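You operate a simulated robot arm through the tools that you are given. There is no shell and no other tool.

Carry out the task below with a simulated robot arm. There is one attempt and no reset: what you move stays moved.

Task
Connect the grey hose, then open the red tap and start a rinse.

Only the result counts: the job must be done as asked and must still hold three seconds after the hand-in. Knocking over, shifting, dropping, spilling or breaking anything else fails it.

Robot
A 7-joint arm with a two-finger parallel gripper, fixed in place. Base frame: the origin is on the floor under the middle of its stand, x ahead of it, y to its left, z up. Lengths are in mm, angles in degrees, forces in N, time in s.
With the tool pointing down near the work surface it reaches from about 100 to 640 mm from the base axis. Its first joint turns from -166.0 to 166.0 degrees. Payload 1.57 kg.
Tool frame: the origin (TCP) lies between the finger pads and is the grasp point; the fingertips stand 30 mm ahead of it; z points along the fingers, y is the line along which they close. Largest opening 110 mm; finger width 24, thickness 12; the body of the gripper, 48 by 112 mm, starts 78 mm behind the TCP.
Orientation is that of the tool frame in the base frame, as a unit quaternion [w, x, y, z]. With the fingers straight down and closing along the base's y, the tool's x points along the base's -x, its y along +y and its z along -z.

Tools
- The arm moves only by the tool drive_tool. Its argument "series" is a list of rows, each an object (a shift or turn left out is 0, a gripper value left out holds the last) with "travel": the shift along the tool's x, y, z in mm, a list of three; "delta_rot": the turn, a rotation vector about the tool's x, y, z in degrees, a list of three; "grip": the gripper command, from -1 (fully open) to 1 (shut), values between in proportion. In form: [{"travel": [tx, ty, tz], "delta_rot": [ax, ay, az], "grip": grip}, ...]. A call has 1 to 20 rows; each row shifts and turns the commanded pose from where the row before left it, along the tool's axes as they then stand. A row lasts 0.2 s, in which the tool goes at most 50 mm and 8.6 degrees; a call with a longer step from one row to the next is refused whole, and so is a gripper value outside its range. A pose out of reach is approached as far as the arm can. The call stops where the force on the tool passes 50 N (or 10 N more than at its start, if that is more) or the arm is blocked; 0.2 s more then pass. The fingers move at their own pace (about 45 mm/s each) and stop on an object; they squeeze with about 23 N. The grip force told is the motor's: it shows also when the fingers shut on nothing. Time passes only in rows, and 0.2 s behind the last, so rows that do not move let the fingers close. The reply holds the time, the measured pose of the TCP, the force on the tool along the base axes, the opening and the grip force, in the units named above and with some noise, with the torque about the TCP (base axes, N m) and any sound that the robot's microphone picked up, and new pictures: "views" is both (left out), scene, wrist or none.
- Cameras (640 x 400 px; columns grow to the right, rows downward): "scene" is fixed at [219.2, -498.9, 1722.8]; the picture's right is [0.85, -0.52, 0.00], its down [-0.28, -0.47, -0.84] and it looks along [0.43, 0.71, -0.55] (base axes); focal length 356 px, centre (320, 200). "wrist" rides on the gripper at [70, 16, -141] in the tool frame; the picture's right is [-0.23, 0.97, 0.00], its down [-0.86, -0.20, -0.48] and it looks along [-0.47, -0.11, 0.88] (tool axes); focal length 222 px, centre (320, 200). There is no depth. A picture from a camera that has moved, and an enlarged one, comes with that camera's place and axes in the base frame and with its lens.
- lift_body(by): slides the trunk up (or, below 0, down) by that many mm; the arm rides with it, the base frame stays. It gives what a move gives, with no picture.
- inspect(camera, box): a new picture of the part [left, top, right, bottom] of that camera's present view, enlarged. The clock stands still meanwhile.
- job_done(): hands the job in; it is judged then, once.

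Places have to be worked out from the pictures, the camera data and where the tool is seen. Open the gripper and draw the arm clear of the work before you hand the job in, unless the task says otherwise.

The tools are called by a JSON object that holds its "op" and its "data". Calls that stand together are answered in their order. drive_tool: Moves the arm, as the interface text tells. Its arguments: {"type":"object","properties":{"series":{"type":"array"},"views":{"type":"string","enum":["both","scene","wrist","none"]}},"required":["series"]} The other tools are called the same way: lift_body (by) moves the trunk up or down; inspect (camera, box) takes an enlarged picture of a part of a camera's view; job_done () hands the job in.

At the start:

```text
clock: 0.0
eef_pos: [322.7, 250.2, 1423.4]
orientation: [0.0, 0.0, 1.0, 0.0]
ft_force: [0.4, -0.6, -0.1]
torque: [0.01, 0.03, 0.01]
width: 110.2
finger_force: 0.1
trunk travel left (down, up): [-577.0, 13.0]
```

scene: 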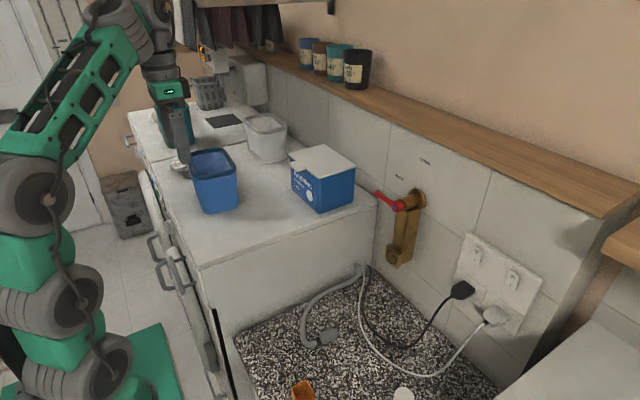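
wrist: 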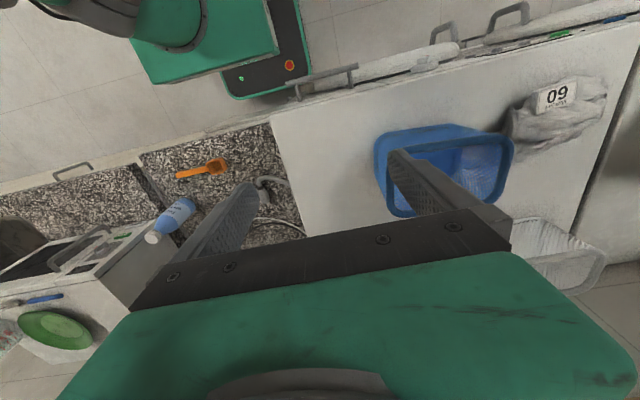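

I see a washing machine top with a blue tub, a white tub and a box. A grey hose lies on the speckled lower surface, and a red-handled tap is on the wall. I will enlarge the views before moving.

{"op": "inspect", "data": {"camera": "scene", "box": [280, 160, 440, 260]}}

{"op": "inspect", "data": {"camera": "scene", "box": [240, 250, 560, 400]}}

{"op": "inspect", "data": {"camera": "scene", "box": [120, 60, 280, 160]}}

{"op": "inspect", "data": {"camera": "scene", "box": [100, 140, 260, 400]}}

{"op": "inspect", "data": {"camera": "wrist", "box": [120, 120, 320, 260]}}

{"op": "inspect", "data": {"camera": "wrist", "box": [280, 0, 640, 120]}}

```text
4.00 times, centred on (360, 210) of scene
camera zoom: at [219.2, -498.9, 1722.8], right [0.85, -0.52, 0.0], down [-0.28, -0.47, -0.84], along [0.43, 0.71, -0.55], focal length 1422 px, centre (160, 160)
```

zoom: 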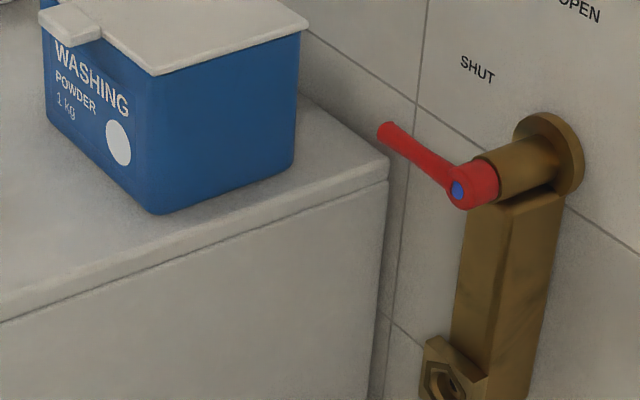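

```text
2.00 times, centred on (400, 325) of scene
camera zoom: at [219.2, -498.9, 1722.8], right [0.85, -0.52, 0.0], down [-0.28, -0.47, -0.84], along [0.43, 0.71, -0.55], focal length 711 px, centre (160, -50)
```

zoom: 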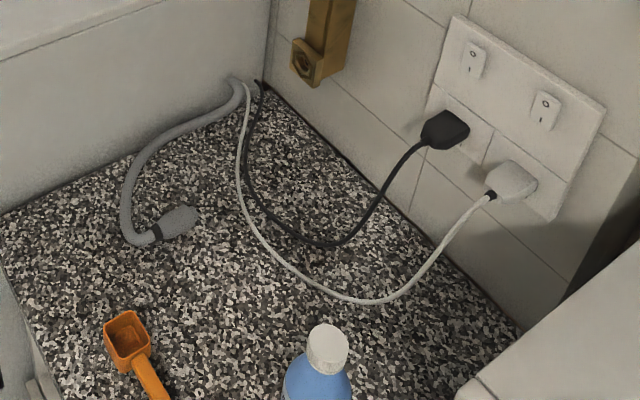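

```text
4.00 times, centred on (200, 110) of scene
camera zoom: at [219.2, -498.9, 1722.8], right [0.85, -0.52, 0.0], down [-0.28, -0.47, -0.84], along [0.43, 0.71, -0.55], focal length 1422 px, centre (800, 560)
```

zoom: 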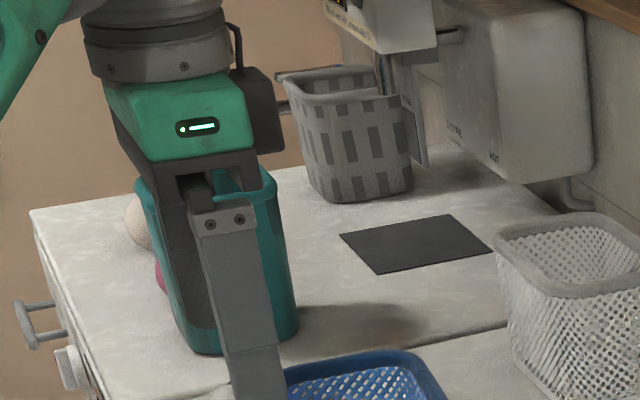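

```text
1.54 times, centred on (180, 270) of scene
camera zoom: at [219.2, -498.9, 1722.8], right [0.85, -0.52, 0.0], down [-0.28, -0.47, -0.84], along [0.43, 0.71, -0.55], focal length 547 px, centre (535, 92)
```

zoom: 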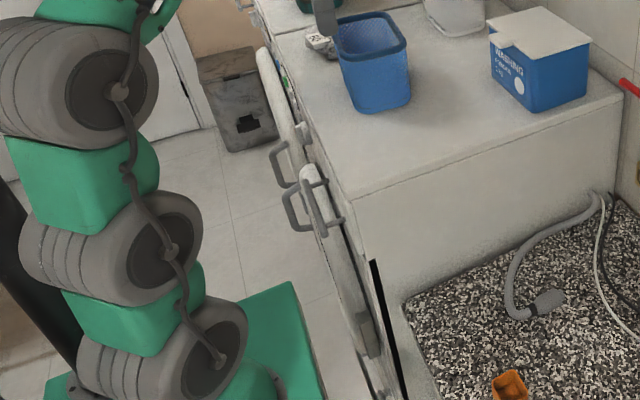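

```text
2.86 times, centred on (220, 190) of wrist
camera zoom: at [253.2, 266.2, 1563.3], right [0.23, 0.97, 0.0], down [0.85, -0.2, 0.48], along [0.47, -0.11, -0.88], focal length 635 px, centre (606, 229)
```

zoom: 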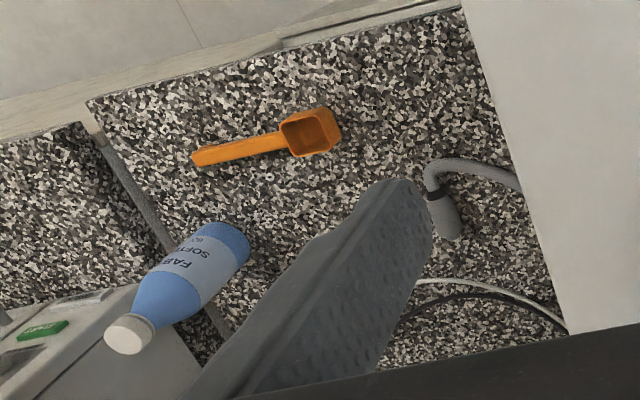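

```text
1.78 times, centred on (460, 60) of wrist
camera zoom: at [253.2, 266.2, 1563.3], right [0.23, 0.97, 0.0], down [0.85, -0.2, 0.48], along [0.47, -0.11, -0.88], focal length 395 px, centre (71, 449)
```

zoom: 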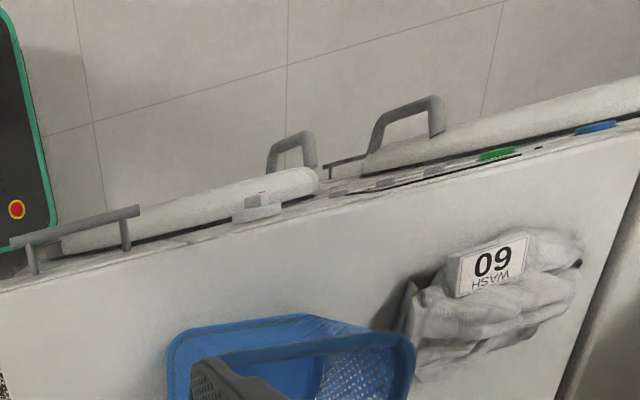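

The machines' front panels face the robot and I can only see them edge-on from here. I'll draw the tool back toward the base and tilt it forward so the wrist camera can read the panels, keeping well above everything.

{"op": "drive_tool", "data": {"series": [{"travel": [40, 0, 0]}, {"travel": [40, 0, 0]}, {"travel": [40, 0, 0]}, {"travel": [20, 0, 0], "delta_rot": [0, -8, 0]}, {"delta_rot": [0, -8, 0]}, {"delta_rot": [0, -8, 0]}, {"delta_rot": [0, -8, 0]}], "views": "both"}}

```text
clock: 1.6
eef_pos: [182.9, 249.8, 1415.7]
orientation: [0.206, -0.001, 0.979, 0.001]
ft_force: [-0.5, -0.7, -1.0]
torque: [0.03, 0.01, 0.01]
width: 110.0
finger_force: 0.2
out of reach, approached as far as the arm can: row 6, 7
trunk travel left (down, up): [-577.0, 13.0]
camera wrist: at [62.2, 266.6, 1516.1], right [0.21, 0.97, 0.09], down [0.59, -0.2, 0.78], along [0.78, -0.11, -0.62], focal length 222 px, centre (320, 200)
```

scene: 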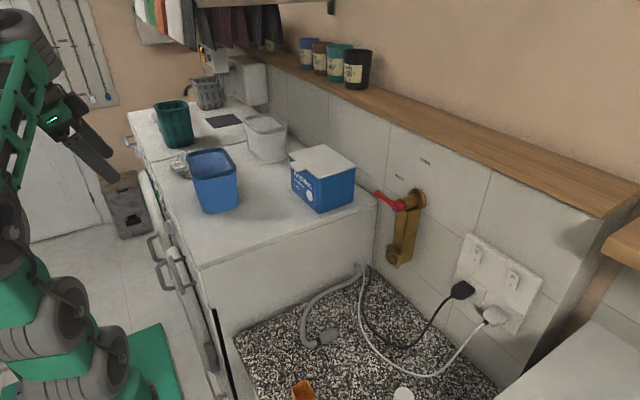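
wrist: 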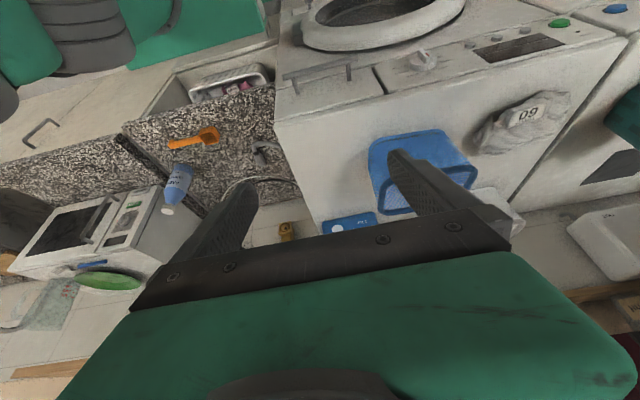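

The wrist view (upside down) now shows the washing machine front with a drawer, a dial, a display and a green button, and a second machine beyond it. I'll enlarge the panels.

{"op": "inspect", "data": {"camera": "wrist", "box": [270, 0, 450, 110]}}

{"op": "inspect", "data": {"camera": "wrist", "box": [440, 0, 640, 110]}}

{"op": "inspect", "data": {"camera": "wrist", "box": [0, 150, 220, 300]}}

{"op": "inspect", "data": {"camera": "wrist", "box": [140, 60, 300, 160]}}

```text
3.56 times, centred on (360, 55) of wrist
camera zoom: at [62.2, 266.6, 1516.1], right [0.21, 0.97, 0.09], down [0.59, -0.2, 0.78], along [0.78, -0.11, -0.62], focal length 790 px, centre (178, 716)
```

zoom: 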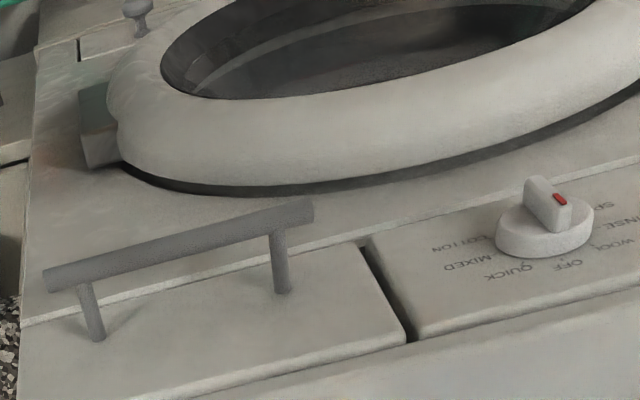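

```text
3.20 times, centred on (540, 55) of wrist
camera zoom: at [62.2, 266.6, 1516.1], right [0.21, 0.97, 0.09], down [0.59, -0.2, 0.78], along [0.78, -0.11, -0.62], focal length 711 px, centre (-384, 664)
```

zoom: 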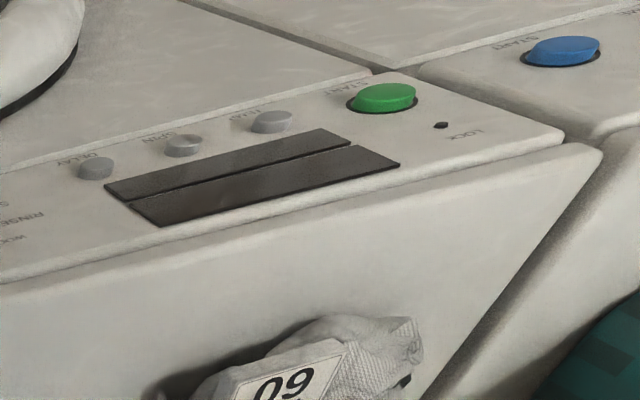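

```text
2.67 times, centred on (110, 225) of wrist
camera zoom: at [62.2, 266.6, 1516.1], right [0.21, 0.97, 0.09], down [0.59, -0.2, 0.78], along [0.78, -0.11, -0.62], focal length 592 px, centre (880, 133)
```

zoom: 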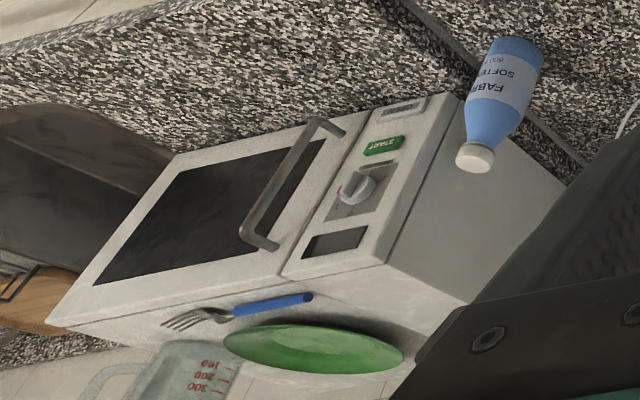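

```text
4.00 times, centred on (220, 110) of wrist
camera zoom: at [62.2, 266.6, 1516.1], right [0.21, 0.97, 0.09], down [0.59, -0.2, 0.78], along [0.78, -0.11, -0.62], focal length 888 px, centre (720, 560)
```

zoom: 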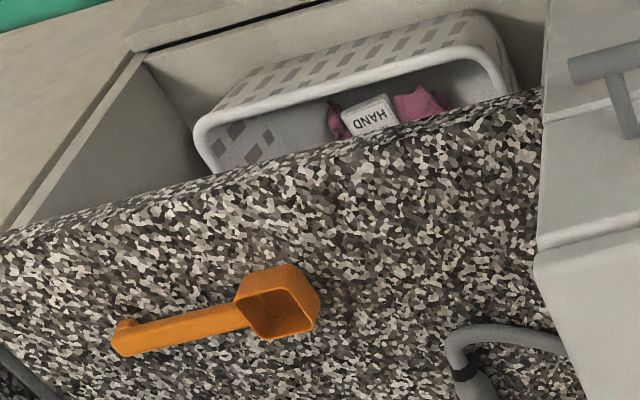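

The washing machine has a dial (COTTON, MIXED, QUICK, OFF, WOOL, RINSE, SPIN) and a green START, and the other machine has a blue START. Next I'll look at the tap and hose end in detail from both cameras.

{"op": "inspect", "data": {"camera": "wrist", "box": [240, 120, 400, 260]}}

{"op": "inspect", "data": {"camera": "scene", "box": [370, 170, 450, 280]}}

{"op": "inspect", "data": {"camera": "scene", "box": [280, 300, 360, 360]}}

{"op": "inspect", "data": {"camera": "scene", "box": [370, 140, 450, 200]}}

{"op": "inspect", "data": {"camera": "wrist", "box": [400, 10, 460, 60]}}

```text
2.86 times, centred on (320, 190) of wrist
camera zoom: at [62.2, 266.6, 1516.1], right [0.21, 0.97, 0.09], down [0.59, -0.2, 0.78], along [0.78, -0.11, -0.62], focal length 635 px, centre (320, 229)
```

zoom: 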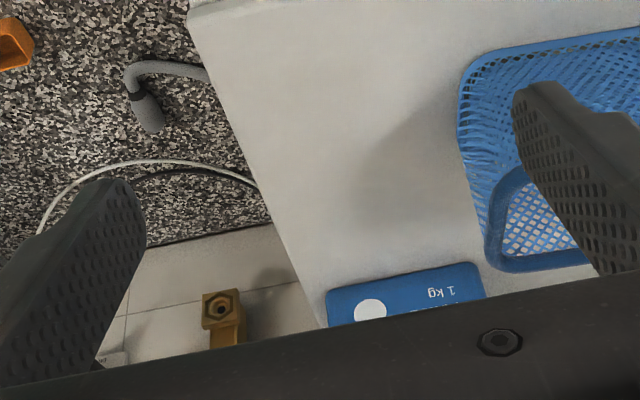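

```text
3.64 times, centred on (410, 225) of scene
camera zoom: at [219.2, -498.9, 1722.8], right [0.85, -0.52, 0.0], down [-0.28, -0.47, -0.84], along [0.43, 0.71, -0.55], focal length 1293 px, centre (-7, 109)
```

zoom: 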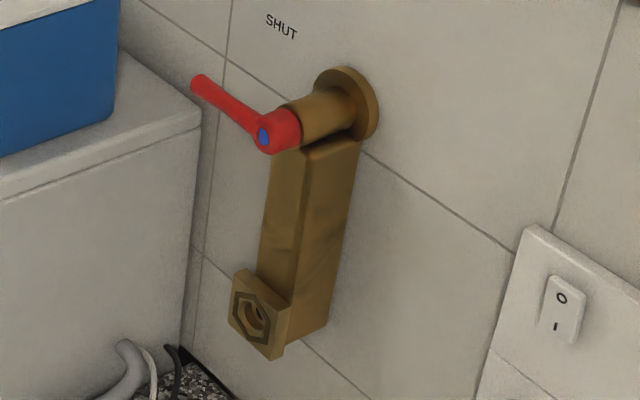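

```text
6.67 times, centred on (320, 330) of scene
camera zoom: at [219.2, -498.9, 1722.8], right [0.85, -0.52, 0.0], down [-0.28, -0.47, -0.84], along [0.43, 0.71, -0.55], focal length 2370 px, centre (320, -667)
```

zoom: 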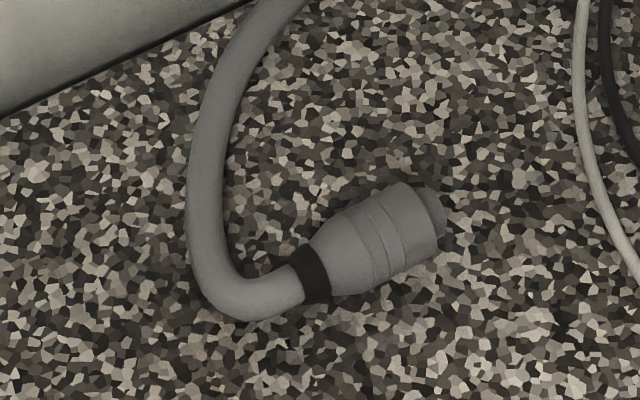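

```text
6.67 times, centred on (410, 170) of scene
camera zoom: at [219.2, -498.9, 1722.8], right [0.85, -0.52, 0.0], down [-0.28, -0.47, -0.84], along [0.43, 0.71, -0.55], focal length 2370 px, centre (-280, 400)
```

zoom: 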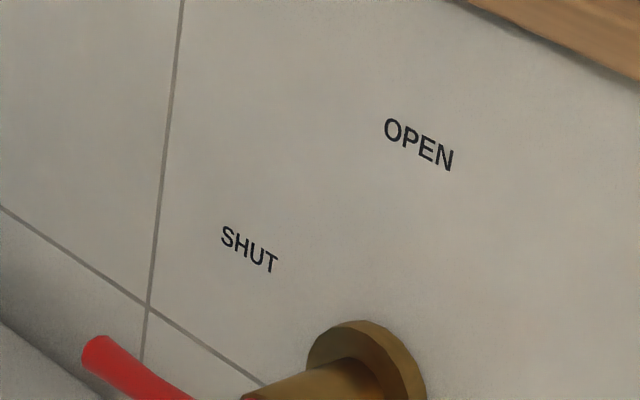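

```text
8.00 times, centred on (430, 35) of wrist
camera zoom: at [62.2, 266.6, 1516.1], right [0.21, 0.97, 0.09], down [0.59, -0.2, 0.78], along [0.78, -0.11, -0.62], focal length 1777 px, centre (-560, 1520)
```

zoom: 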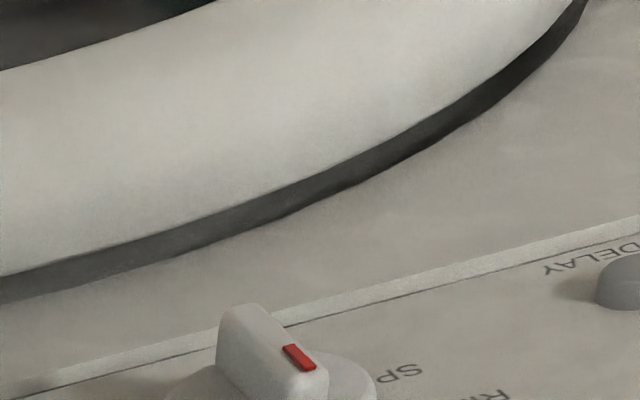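

The tap outlet is a brass block with a hex-shaped socket facing the robot at about [772, 26, 1055]. The red lever points left to SHUT, and OPEN is above the pivot. The hose connector lies along +x on the counter near [550, 0, 881], so I'll swing over there for a close look.

{"op": "drive_tool", "data": {"series": [{"travel": [-18.8, -25, 19.3]}, {"travel": [-18.8, -25, 19.3]}, {"travel": [-18.8, -25, 19.3]}, {"travel": [-18.8, -25, 19.3]}, {"travel": [-18.8, -25, 19.3]}, {"travel": [-18.8, -25, 19.3]}, {"travel": [-18.8, -25, 19.3]}, {"travel": [-18.8, -25, 19.3]}, {"travel": [-18.8, -25, 19.3]}, {"travel": [-18.8, -25, 19.3]}], "views": "both"}}

```text
clock: 3.2
eef_pos: [338.2, 145.1, 1327.2]
orientation: [0.179, -0.107, 0.978, 0.018]
ft_force: [-0.1, 1.3, -0.4]
torque: [-0.04, 0.01, -0.01]
width: 110.2
finger_force: 0.0
trunk travel left (down, up): [-577.0, 13.0]
stopped in row 7: the arm was blocked; the commanded pose is now the measured one
camera wrist: at [222.7, 136.6, 1432.9], right [0.0, 1.0, 0.08], down [0.66, -0.06, 0.75], along [0.75, 0.05, -0.66], focal length 222 px, centre (320, 200)
```

scene: 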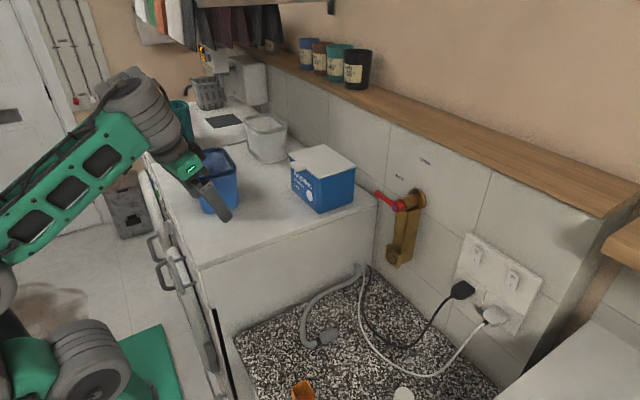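
wrist: 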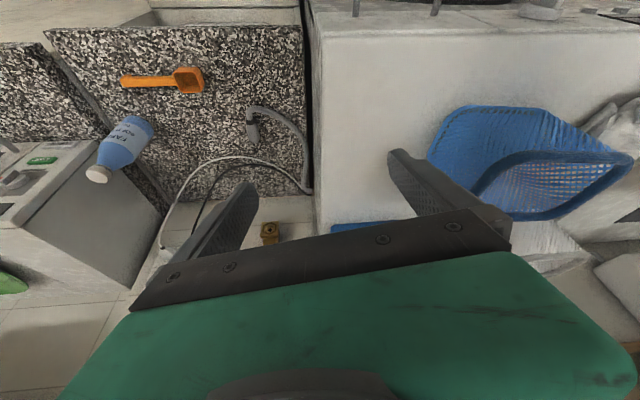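

The arm stopped part-way with a little yaw on the tool, probably from its own joint geometry since nothing is touching it. I'll undo the yaw and carry on toward the hose in smaller steps.

{"op": "drive_tool", "data": {"series": [{"delta_rot": [2.2, 0, 5.8]}, {"delta_rot": [2.2, 0, 5.8]}, {"travel": [0, -20, 0]}, {"travel": [0, -20, 0]}, {"travel": [0, -20, 0]}, {"travel": [0, -20, 0]}, {"travel": [0, -20, 0]}], "views": "both"}}

```text
clock: 4.3
eef_pos: [351.2, 128.9, 1283.3]
orientation: [0.106, -0.04, 0.994, -0.011]
ft_force: [0.1, 0.1, -1.3]
torque: [-0.03, 0.02, 0.01]
width: 110.1
finger_force: 0.0
trunk travel left (down, up): [-577.0, 13.0]
stopped in row 5: the arm was blocked; the commanded pose is now the measured one
camera wrist: at [252.6, 142.2, 1404.3], right [0.15, 0.99, 0.02], down [0.75, -0.13, 0.65], along [0.65, -0.08, -0.76], focal length 222 px, centre (320, 200)
```

scene: 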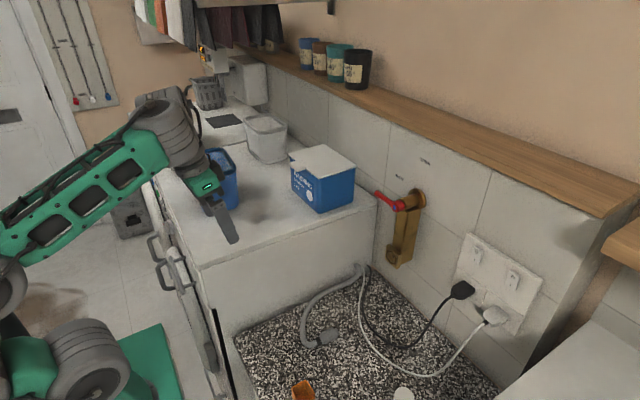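
wrist: 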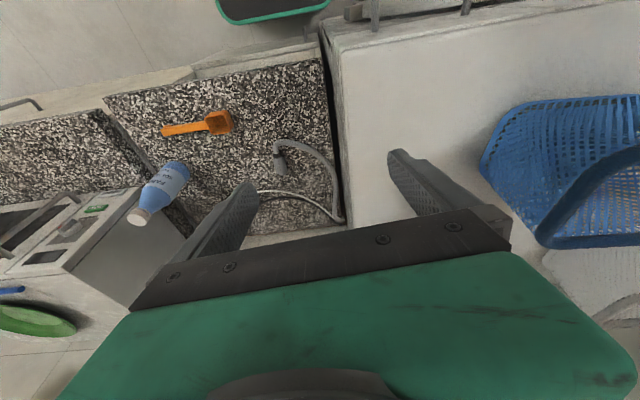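

The arm lagged and drifted downward while the forces stayed near zero. I'll hold still for a moment to see whether it settles before commanding more.

{"op": "drive_tool", "data": {"series": [{"travel": [0, 0, 0]}, {"travel": [0, 0, 0]}, {"travel": [0, 0, 0]}], "views": "none"}}

{"op": "inspect", "data": {"camera": "scene", "box": [0, 60, 260, 400]}}

```text
clock: 5.1
eef_pos: [351.8, 128.6, 1282.1]
orientation: [0.101, -0.039, 0.994, -0.012]
ft_force: [-0.5, -0.4, -0.4]
torque: [-0.02, 0.02, 0.0]
width: 110.2
finger_force: 0.0
trunk travel left (down, up): [-577.0, 13.0]
```

```text
1.18 times, centred on (130, 230) of scene
camera zoom: at [219.2, -498.9, 1722.8], right [0.85, -0.52, 0.0], down [-0.28, -0.47, -0.84], along [0.43, 0.71, -0.55], focal length 418 px, centre (544, 165)
```

zoom: 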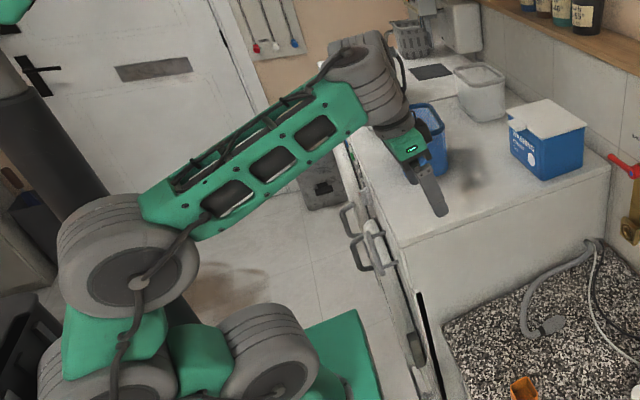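

The arm is stable. I'll try a wider look at the whole arm to understand its posture.

{"op": "inspect", "data": {"camera": "scene", "box": [-320, 0, 320, 600]}}

{"op": "inspect", "data": {"camera": "wrist", "box": [220, 120, 320, 200]}}

```text
refused: -320 is not a number from 0 to 640
```

```text
5.00 times, centred on (270, 160) of wrist
camera zoom: at [254.1, 142.0, 1404.5], right [0.15, 0.99, 0.02], down [0.75, -0.13, 0.65], along [0.64, -0.09, -0.76], focal length 1111 px, centre (570, 400)
```

zoom: 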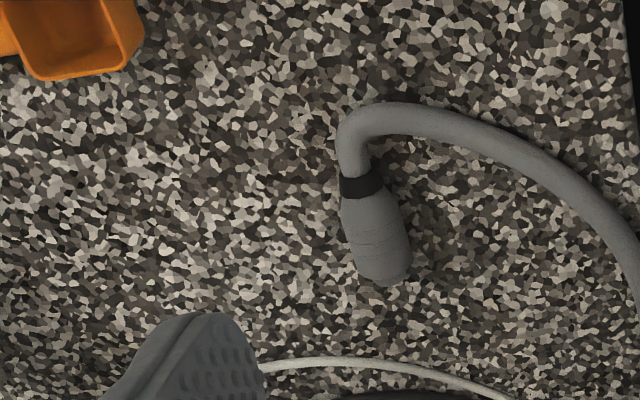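

A tall narrow box at the picture's edge should show what lies beyond it, so I'll use that to see the arm's shoulder and elbow.

{"op": "inspect", "data": {"camera": "scene", "box": [0, 0, 10, 400]}}

{"op": "inspect", "data": {"camera": "scene", "box": [0, 390, 640, 400]}}

```text
1.00 times, centred on (5, 200) of scene (not enlarged: the box is as wide or as high as the picture)
camera zoom: at [219.2, -498.9, 1722.8], right [0.85, -0.52, 0.0], down [-0.28, -0.47, -0.84], along [0.43, 0.71, -0.55], focal length 356 px, centre (635, 200)
```

zoom: 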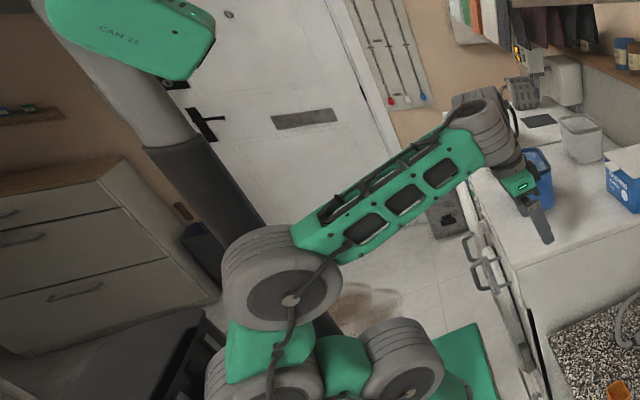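

```text
1.00 times, centred on (320, 395) of scene (not enlarged: the box is as wide or as high as the picture)
camera zoom: at [219.2, -498.9, 1722.8], right [0.85, -0.52, 0.0], down [-0.28, -0.47, -0.84], along [0.43, 0.71, -0.55], focal length 356 px, centre (320, 5)
```

zoom: 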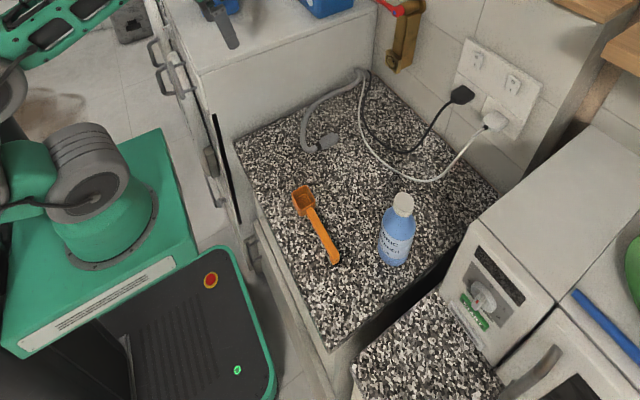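

The wide view shows the arm folded back, with its elbow close against the camera mast behind it, which explains the block. Reaching forward should unfold it, so I'll move out over the counter in moderate steps.

{"op": "drive_tool", "data": {"series": [{"travel": [-21.5, -13.2, 15]}, {"travel": [-21.5, -13.2, 15]}, {"travel": [-21.5, -13.2, 15]}, {"travel": [-21.5, -13.2, 15]}, {"travel": [-21.5, -13.2, 15]}, {"travel": [-21.5, -13.2, 15]}], "views": "both"}}

{"op": "inspect", "data": {"camera": "scene", "box": [0, 0, 10, 400]}}

```text
clock: 6.5
eef_pos: [502.3, 58.6, 1231.2]
orientation: [0.111, -0.038, 0.993, -0.01]
ft_force: [0.0, 0.0, -0.6]
torque: [0.03, 0.0, 0.04]
width: 110.0
finger_force: 0.1
trunk travel left (down, up): [-577.0, 13.0]
camera wrist: at [402.4, 71.5, 1352.1], right [0.15, 0.99, 0.02], down [0.74, -0.13, 0.66], along [0.66, -0.08, -0.75], focal length 222 px, centre (320, 200)
```

scene: 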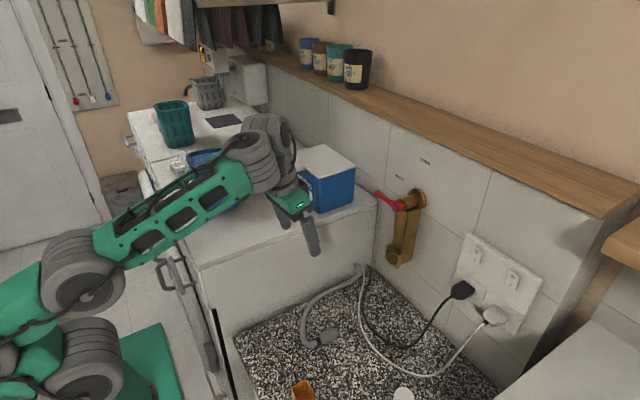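
wrist: 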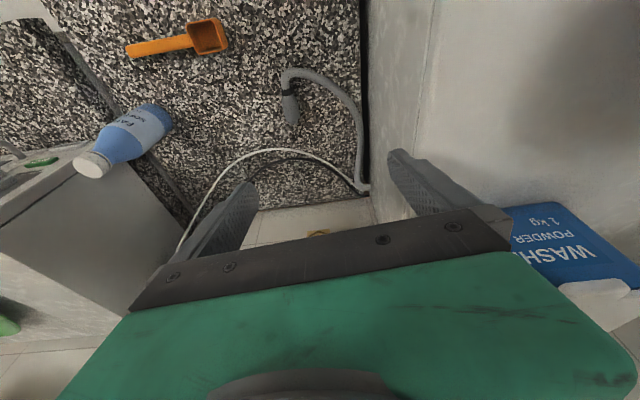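

```text
1.00 times, centred on (5, 200) of scene (not enlarged: the box is as wide or as high as the picture)
camera zoom: at [219.2, -498.9, 1722.8], right [0.85, -0.52, 0.0], down [-0.28, -0.47, -0.84], along [0.43, 0.71, -0.55], focal length 356 px, centre (635, 200)
```

zoom: 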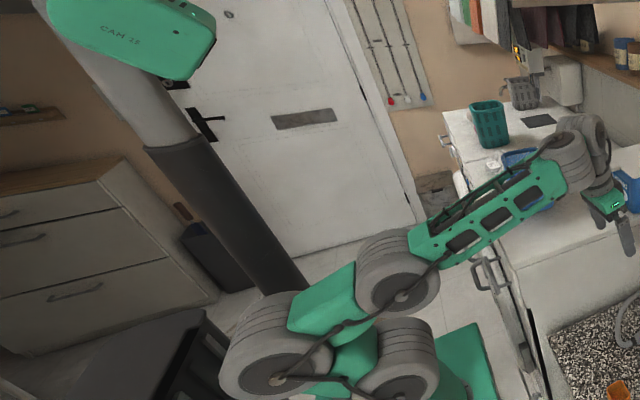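

The forward move worked cleanly and the wrist camera now has a good view of the hose end. I'll enlarge it, along with the tap in the scene view.

{"op": "inspect", "data": {"camera": "wrist", "box": [265, 60, 325, 140]}}

{"op": "inspect", "data": {"camera": "scene", "box": [450, 230, 550, 330]}}

{"op": "inspect", "data": {"camera": "scene", "box": [380, 230, 420, 280]}}

```text
5.00 times, centred on (295, 100) of wrist
camera zoom: at [402.4, 71.5, 1352.1], right [0.15, 0.99, 0.02], down [0.74, -0.13, 0.66], along [0.66, -0.08, -0.75], focal length 1111 px, centre (445, 700)
```

zoom: 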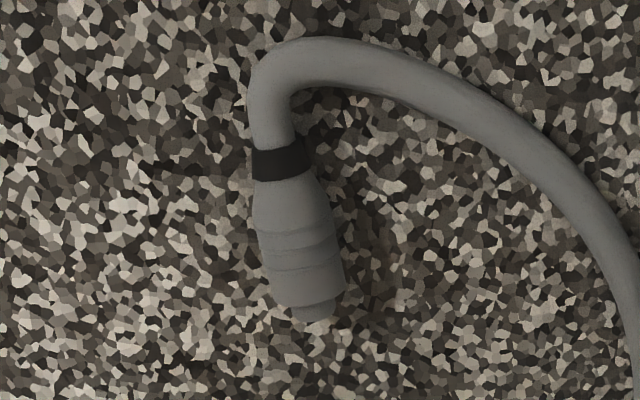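

```text
4.00 times, centred on (500, 280) of scene
camera zoom: at [219.2, -498.9, 1722.8], right [0.85, -0.52, 0.0], down [-0.28, -0.47, -0.84], along [0.43, 0.71, -0.55], focal length 1422 px, centre (-400, -120)
```

zoom: 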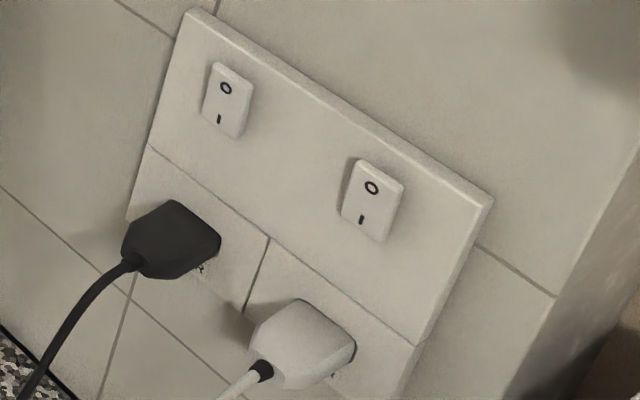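

```text
8.00 times, centred on (400, 255) of scene
camera zoom: at [219.2, -498.9, 1722.8], right [0.85, -0.52, 0.0], down [-0.28, -0.47, -0.84], along [0.43, 0.71, -0.55], focal length 2845 px, centre (-320, -240)
```

zoom: 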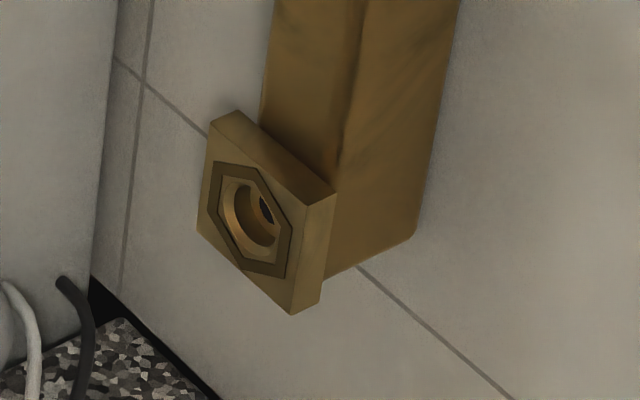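

Triangulating gives the hose connector's axis along x at z≈896, its body spanning x≈519–572 at y≈0. The outlet hole is at about [766, 23, 1059], and the lever pivot is at [750, 23, 1229] with its tip near [755, 97, 1230]. I'll pitch the tool to 45° forward, level its roll and raise it a little before lowering the trunk.

{"op": "drive_tool", "data": {"series": [{"delta_rot": [0.15, -8.05, 1.13]}, {"delta_rot": [0.15, -8.05, 1.13]}, {"delta_rot": [0.15, -8.05, 1.13]}, {"delta_rot": [0.15, -8.05, 1.13]}, {"travel": [-11.3, -11.4, -22.6]}, {"travel": [-11.3, -11.4, -22.6]}, {"travel": [-11.3, -11.4, -22.6]}, {"travel": [-11.3, -11.4, -22.6]}, {"travel": [-11.3, -11.4, -22.6], "grip": -0.1}], "views": "both"}}

{"op": "inspect", "data": {"camera": "scene", "box": [0, 0, 10, 400]}}

```text
clock: 8.5
eef_pos: [440.7, -36.0, 1526.7]
orientation: [0.379, 0.001, 0.926, 0.004]
ft_force: [0.3, -0.3, -0.1]
torque: [0.07, -0.02, 0.05]
width: 75.6
finger_force: 0.3
out of reach, approached as far as the arm can: row 1, 2, 3, 4
trunk travel left (down, up): [-577.0, 13.0]
camera wrist: at [292.2, -20.4, 1576.4], right [0.16, 0.97, 0.17], down [0.27, -0.21, 0.94], along [0.95, -0.11, -0.3], focal length 222 px, centre (320, 200)
```

scene: 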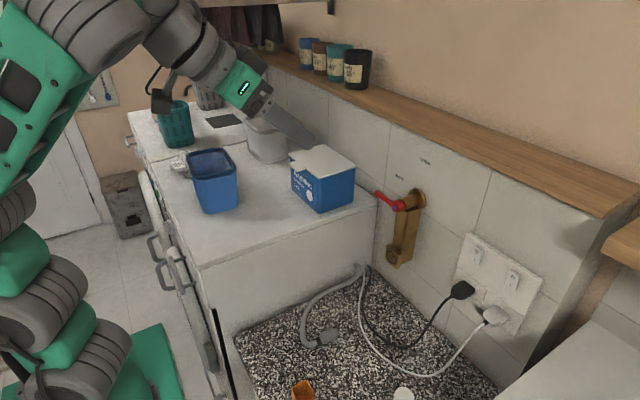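
wrist: 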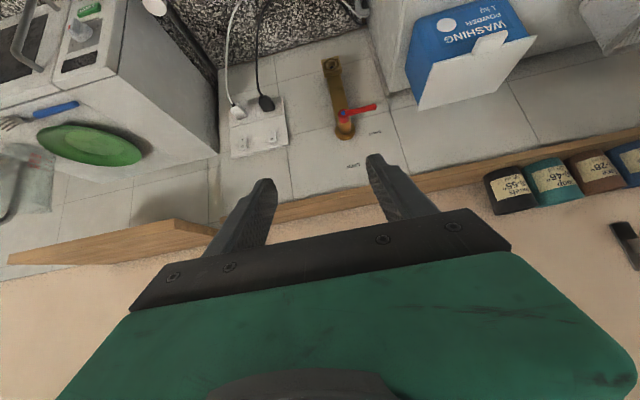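

```text
1.00 times, centred on (5, 200) of scene (not enlarged: the box is as wide or as high as the picture)
camera zoom: at [219.2, -498.9, 1722.8], right [0.85, -0.52, 0.0], down [-0.28, -0.47, -0.84], along [0.43, 0.71, -0.55], focal length 356 px, centre (635, 200)
```

zoom: 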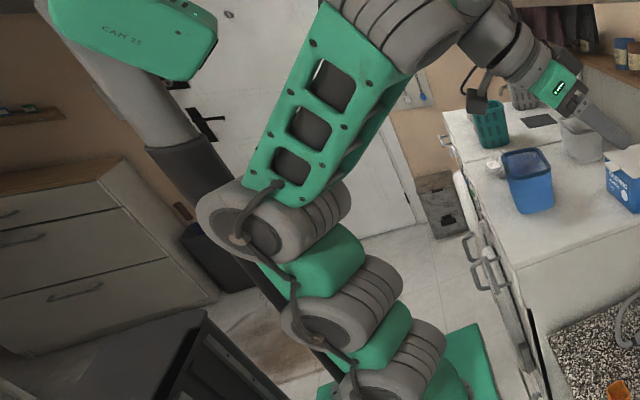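

The pitch is now 45°, but the arm drifted up to [441, −36, 1527] because the lower pose was out of reach. This posture is comfortable, so I'll lower the whole arm with the trunk in stages and check for contact.

{"op": "lift_body", "data": {"by": -250}}

{"op": "inspect", "data": {"camera": "scene", "box": [0, 0, 10, 400]}}

{"op": "inspect", "data": {"camera": "scene", "box": [0, 390, 640, 400]}}

```text
clock: 11.0
eef_pos: [436.8, -33.7, 1278.7]
orientation: [0.383, 0.001, 0.924, 0.001]
ft_force: [0.8, 0.2, 0.2]
torque: [0.01, -0.02, -0.02]
width: 60.7
finger_force: 0.1
trunk travel left (down, up): [-327.0, 263.0]
```

```text
1.00 times, centred on (5, 200) of scene (not enlarged: the box is as wide or as high as the picture)
camera zoom: at [219.2, -498.9, 1722.8], right [0.85, -0.52, 0.0], down [-0.28, -0.47, -0.84], along [0.43, 0.71, -0.55], focal length 356 px, centre (635, 200)
```

zoom: 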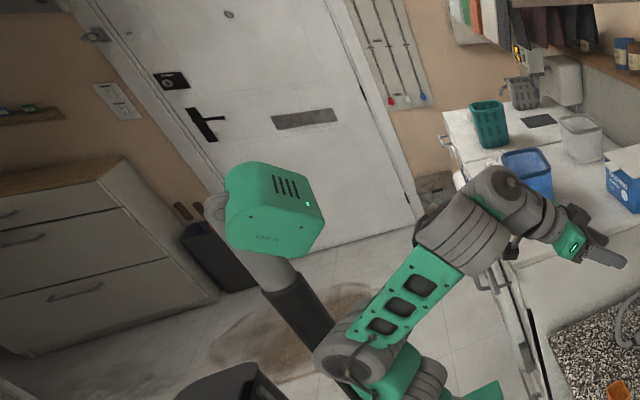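

```text
1.00 times, centred on (320, 395) of scene (not enlarged: the box is as wide or as high as the picture)
camera zoom: at [219.2, -498.9, 1722.8], right [0.85, -0.52, 0.0], down [-0.28, -0.47, -0.84], along [0.43, 0.71, -0.55], focal length 356 px, centre (320, 5)
```

zoom: 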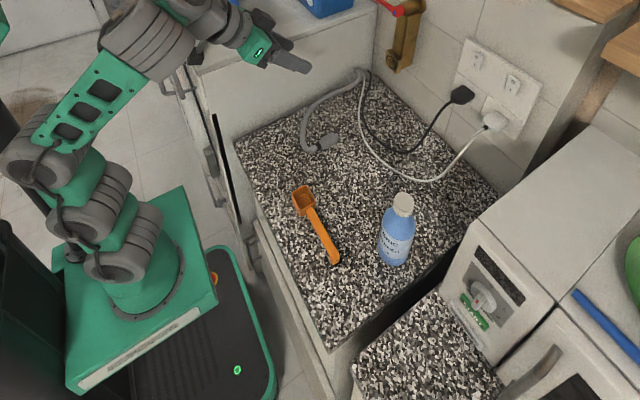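

The mast and head ride with the trunk and there was no contact. I'll lower another 270 to bring the tool to just above counter height, still behind the hose.

{"op": "lift_body", "data": {"by": -270}}

{"op": "inspect", "data": {"camera": "scene", "box": [0, 390, 640, 400]}}

{"op": "inspect", "data": {"camera": "wrist", "box": [0, 0, 640, 400]}}

```text
clock: 13.8
eef_pos: [437.0, -32.7, 1010.1]
orientation: [0.382, 0.0, 0.924, 0.001]
ft_force: [0.0, -0.3, 0.0]
torque: [-0.01, -0.01, -0.01]
width: 60.6
finger_force: 0.0
trunk travel left (down, up): [-57.0, 533.0]
```

```text
1.00 times, centred on (320, 395) of scene (not enlarged: the box is as wide or as high as the picture)
camera zoom: at [219.2, -498.9, 1722.8], right [0.85, -0.52, 0.0], down [-0.28, -0.47, -0.84], along [0.43, 0.71, -0.55], focal length 356 px, centre (320, 5)
```

zoom: 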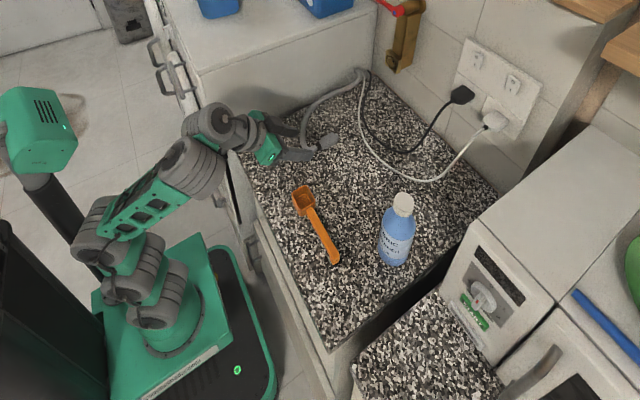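

```text
1.00 times, centred on (320, 200) of wrist (not enlarged: the box is as wide or as high as the picture)
camera zoom: at [288.0, -16.7, 1058.8], right [0.16, 0.97, 0.16], down [0.27, -0.2, 0.94], along [0.95, -0.11, -0.29], focal length 222 px, centre (320, 200)
```

zoom: 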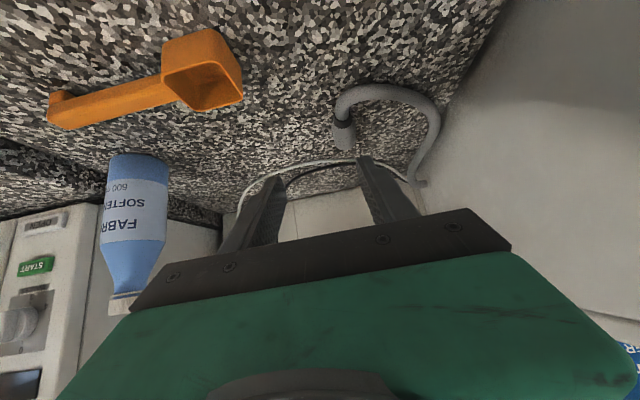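

The tool is level with the counter work area. Before the grasp I'll enlarge the hose connector from this angle to refine its position.

{"op": "inspect", "data": {"camera": "wrist", "box": [310, 80, 390, 160]}}

{"op": "inspect", "data": {"camera": "scene", "box": [240, 290, 360, 365]}}

```text
5.00 times, centred on (350, 120) of wrist
camera zoom: at [288.0, -16.7, 1058.8], right [0.16, 0.97, 0.16], down [0.27, -0.2, 0.94], along [0.95, -0.11, -0.29], focal length 1111 px, centre (170, 600)
```

zoom: 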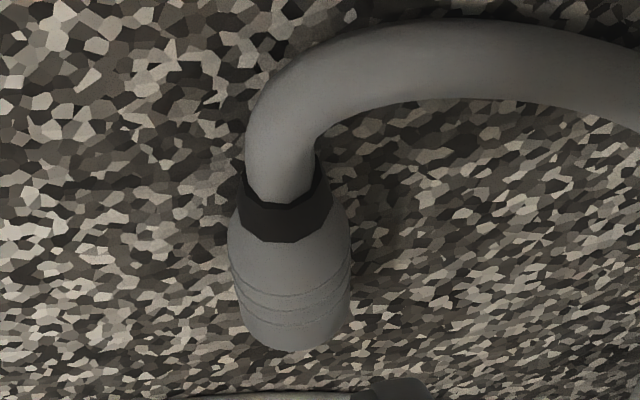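

```text
5.33 times, centred on (300, 328) of scene
camera zoom: at [219.2, -498.9, 1722.8], right [0.85, -0.52, 0.0], down [-0.28, -0.47, -0.84], along [0.43, 0.71, -0.55], focal length 1896 px, centre (427, -480)
```

zoom: 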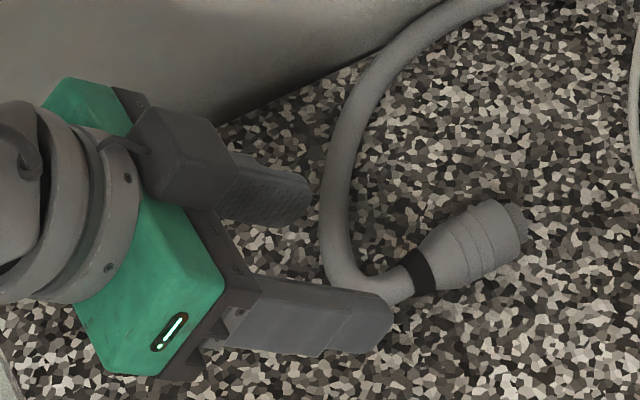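

The connector centre checks out near y≈0, z≈897, with a diameter of about 33 mm. I'll line up behind it and slide down the 45° approach line, stopping short to check.

{"op": "drive_tool", "data": {"series": [{"travel": [0.7, 16.6, 17]}, {"travel": [0.7, 16.6, 17]}, {"travel": [0, 0, 20]}, {"travel": [0, 0, 20]}, {"travel": [0, 0, 20]}, {"travel": [0, 0, 10]}], "views": "both"}}

{"op": "inspect", "data": {"camera": "scene", "box": [240, 290, 360, 365]}}

{"op": "inspect", "data": {"camera": "wrist", "box": [260, 60, 420, 180]}}

```text
clock: 15.2
eef_pos: [508.7, -4.0, 940.5]
orientation: [0.383, 0.0, 0.924, 0.001]
ft_force: [0.4, 0.4, 0.1]
torque: [0.02, 0.02, -0.02]
width: 60.5
finger_force: 0.0
out of reach, approached as far as the arm can: row 2
trunk travel left (down, up): [-57.0, 533.0]
camera wrist: at [360.4, 12.8, 989.8], right [0.16, 0.97, 0.16], down [0.27, -0.2, 0.94], along [0.95, -0.11, -0.29], focal length 222 px, centre (320, 200)
```

scene: 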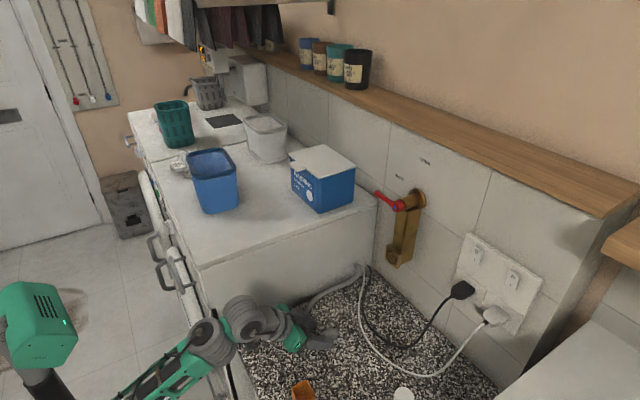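
wrist: 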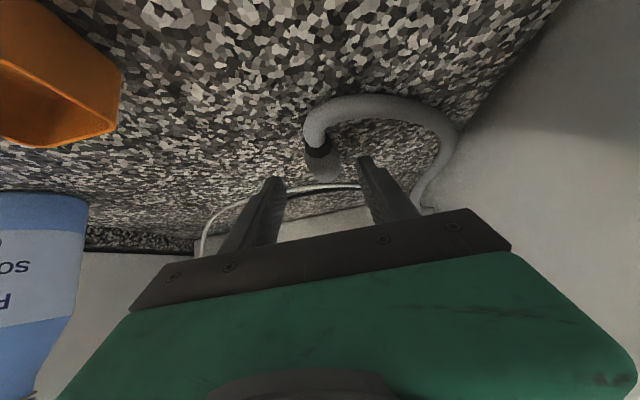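

```text
5.33 times, centred on (300, 328) of scene
camera zoom: at [219.2, -498.9, 1722.8], right [0.85, -0.52, 0.0], down [-0.28, -0.47, -0.84], along [0.43, 0.71, -0.55], focal length 1896 px, centre (427, -480)
```

zoom: 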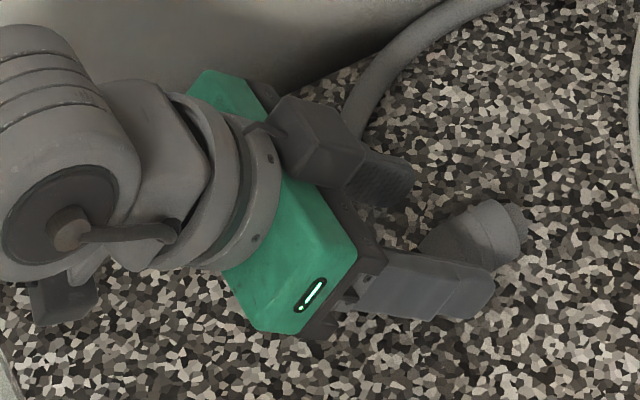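

```text
3.33 times, centred on (340, 120) of wrist
camera zoom: at [360.4, 12.8, 989.8], right [0.16, 0.97, 0.16], down [0.27, -0.2, 0.94], along [0.95, -0.11, -0.29], focal length 740 px, centre (253, 467)
```

zoom: 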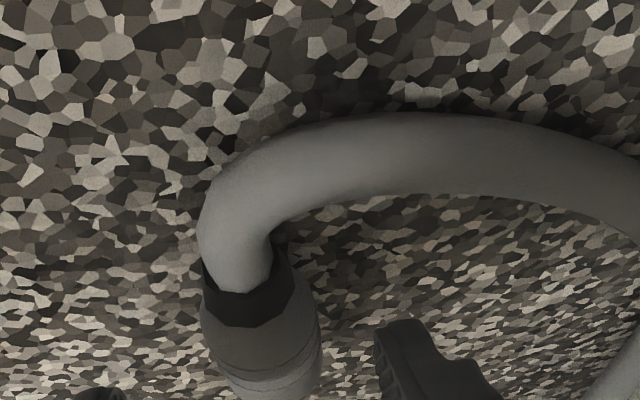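

The fingers straddle the connector with room on both sides. I'll complete the approach by the last ~35 mm and nudge 4.5 mm in y.

{"op": "drive_tool", "data": {"series": [{"travel": [1.0, 4.5, 12]}, {"travel": [1.0, 0, 12]}, {"travel": [0.9, 0, 10.5]}, {"travel": [0, 0, 0]}], "views": "both"}}

{"op": "inspect", "data": {"camera": "scene", "box": [260, 295, 360, 360]}}

{"op": "inspect", "data": {"camera": "wrist", "box": [240, 80, 440, 220]}}

```text
clock: 16.2
eef_pos: [532.2, 0.7, 914.8]
orientation: [0.383, 0.001, 0.924, 0.001]
ft_force: [0.5, 0.5, 0.0]
torque: [-0.02, 0.01, 0.0]
width: 60.7
finger_force: 0.1
trunk travel left (down, up): [-57.0, 533.0]
camera wrist: at [382.4, 17.7, 963.7], right [0.16, 0.97, 0.16], down [0.27, -0.2, 0.94], along [0.95, -0.11, -0.29], focal length 222 px, centre (320, 200)
```

scene: 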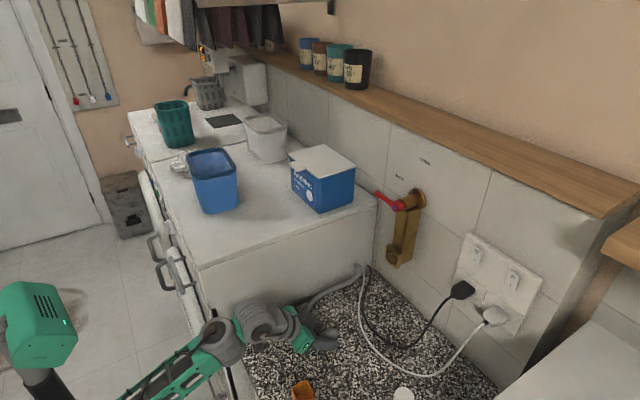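
wrist: 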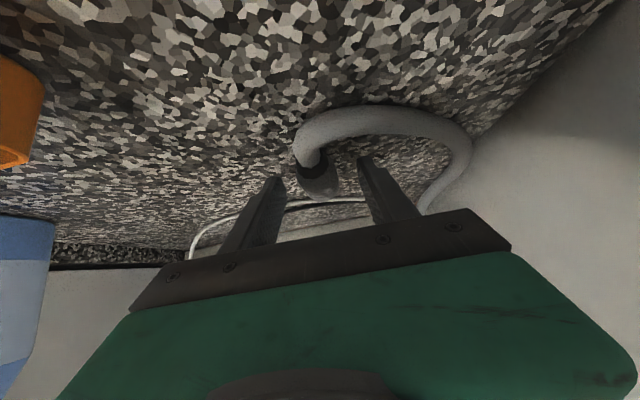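

```text
6.15 times, centred on (310, 328) of scene
camera zoom: at [219.2, -498.9, 1722.8], right [0.85, -0.52, 0.0], down [-0.28, -0.47, -0.84], along [0.43, 0.71, -0.55], focal length 2188 px, centre (382, -585)
```

zoom: 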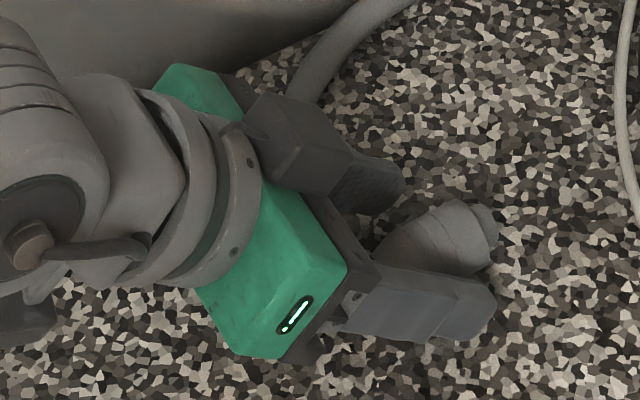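

```text
2.86 times, centred on (340, 150) of wrist
camera zoom: at [382.4, 17.7, 963.7], right [0.16, 0.97, 0.16], down [0.27, -0.2, 0.94], along [0.95, -0.11, -0.29], focal length 635 px, centre (263, 343)
```

zoom: 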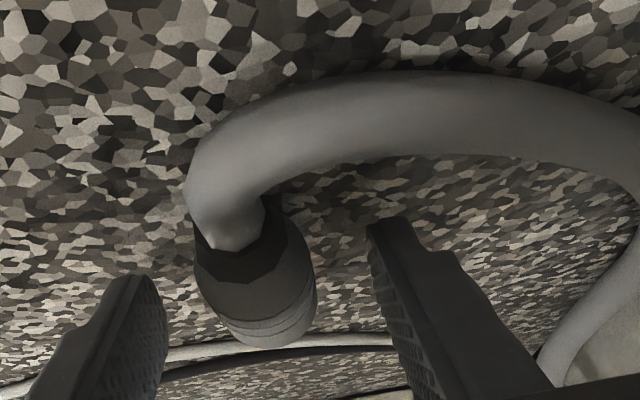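

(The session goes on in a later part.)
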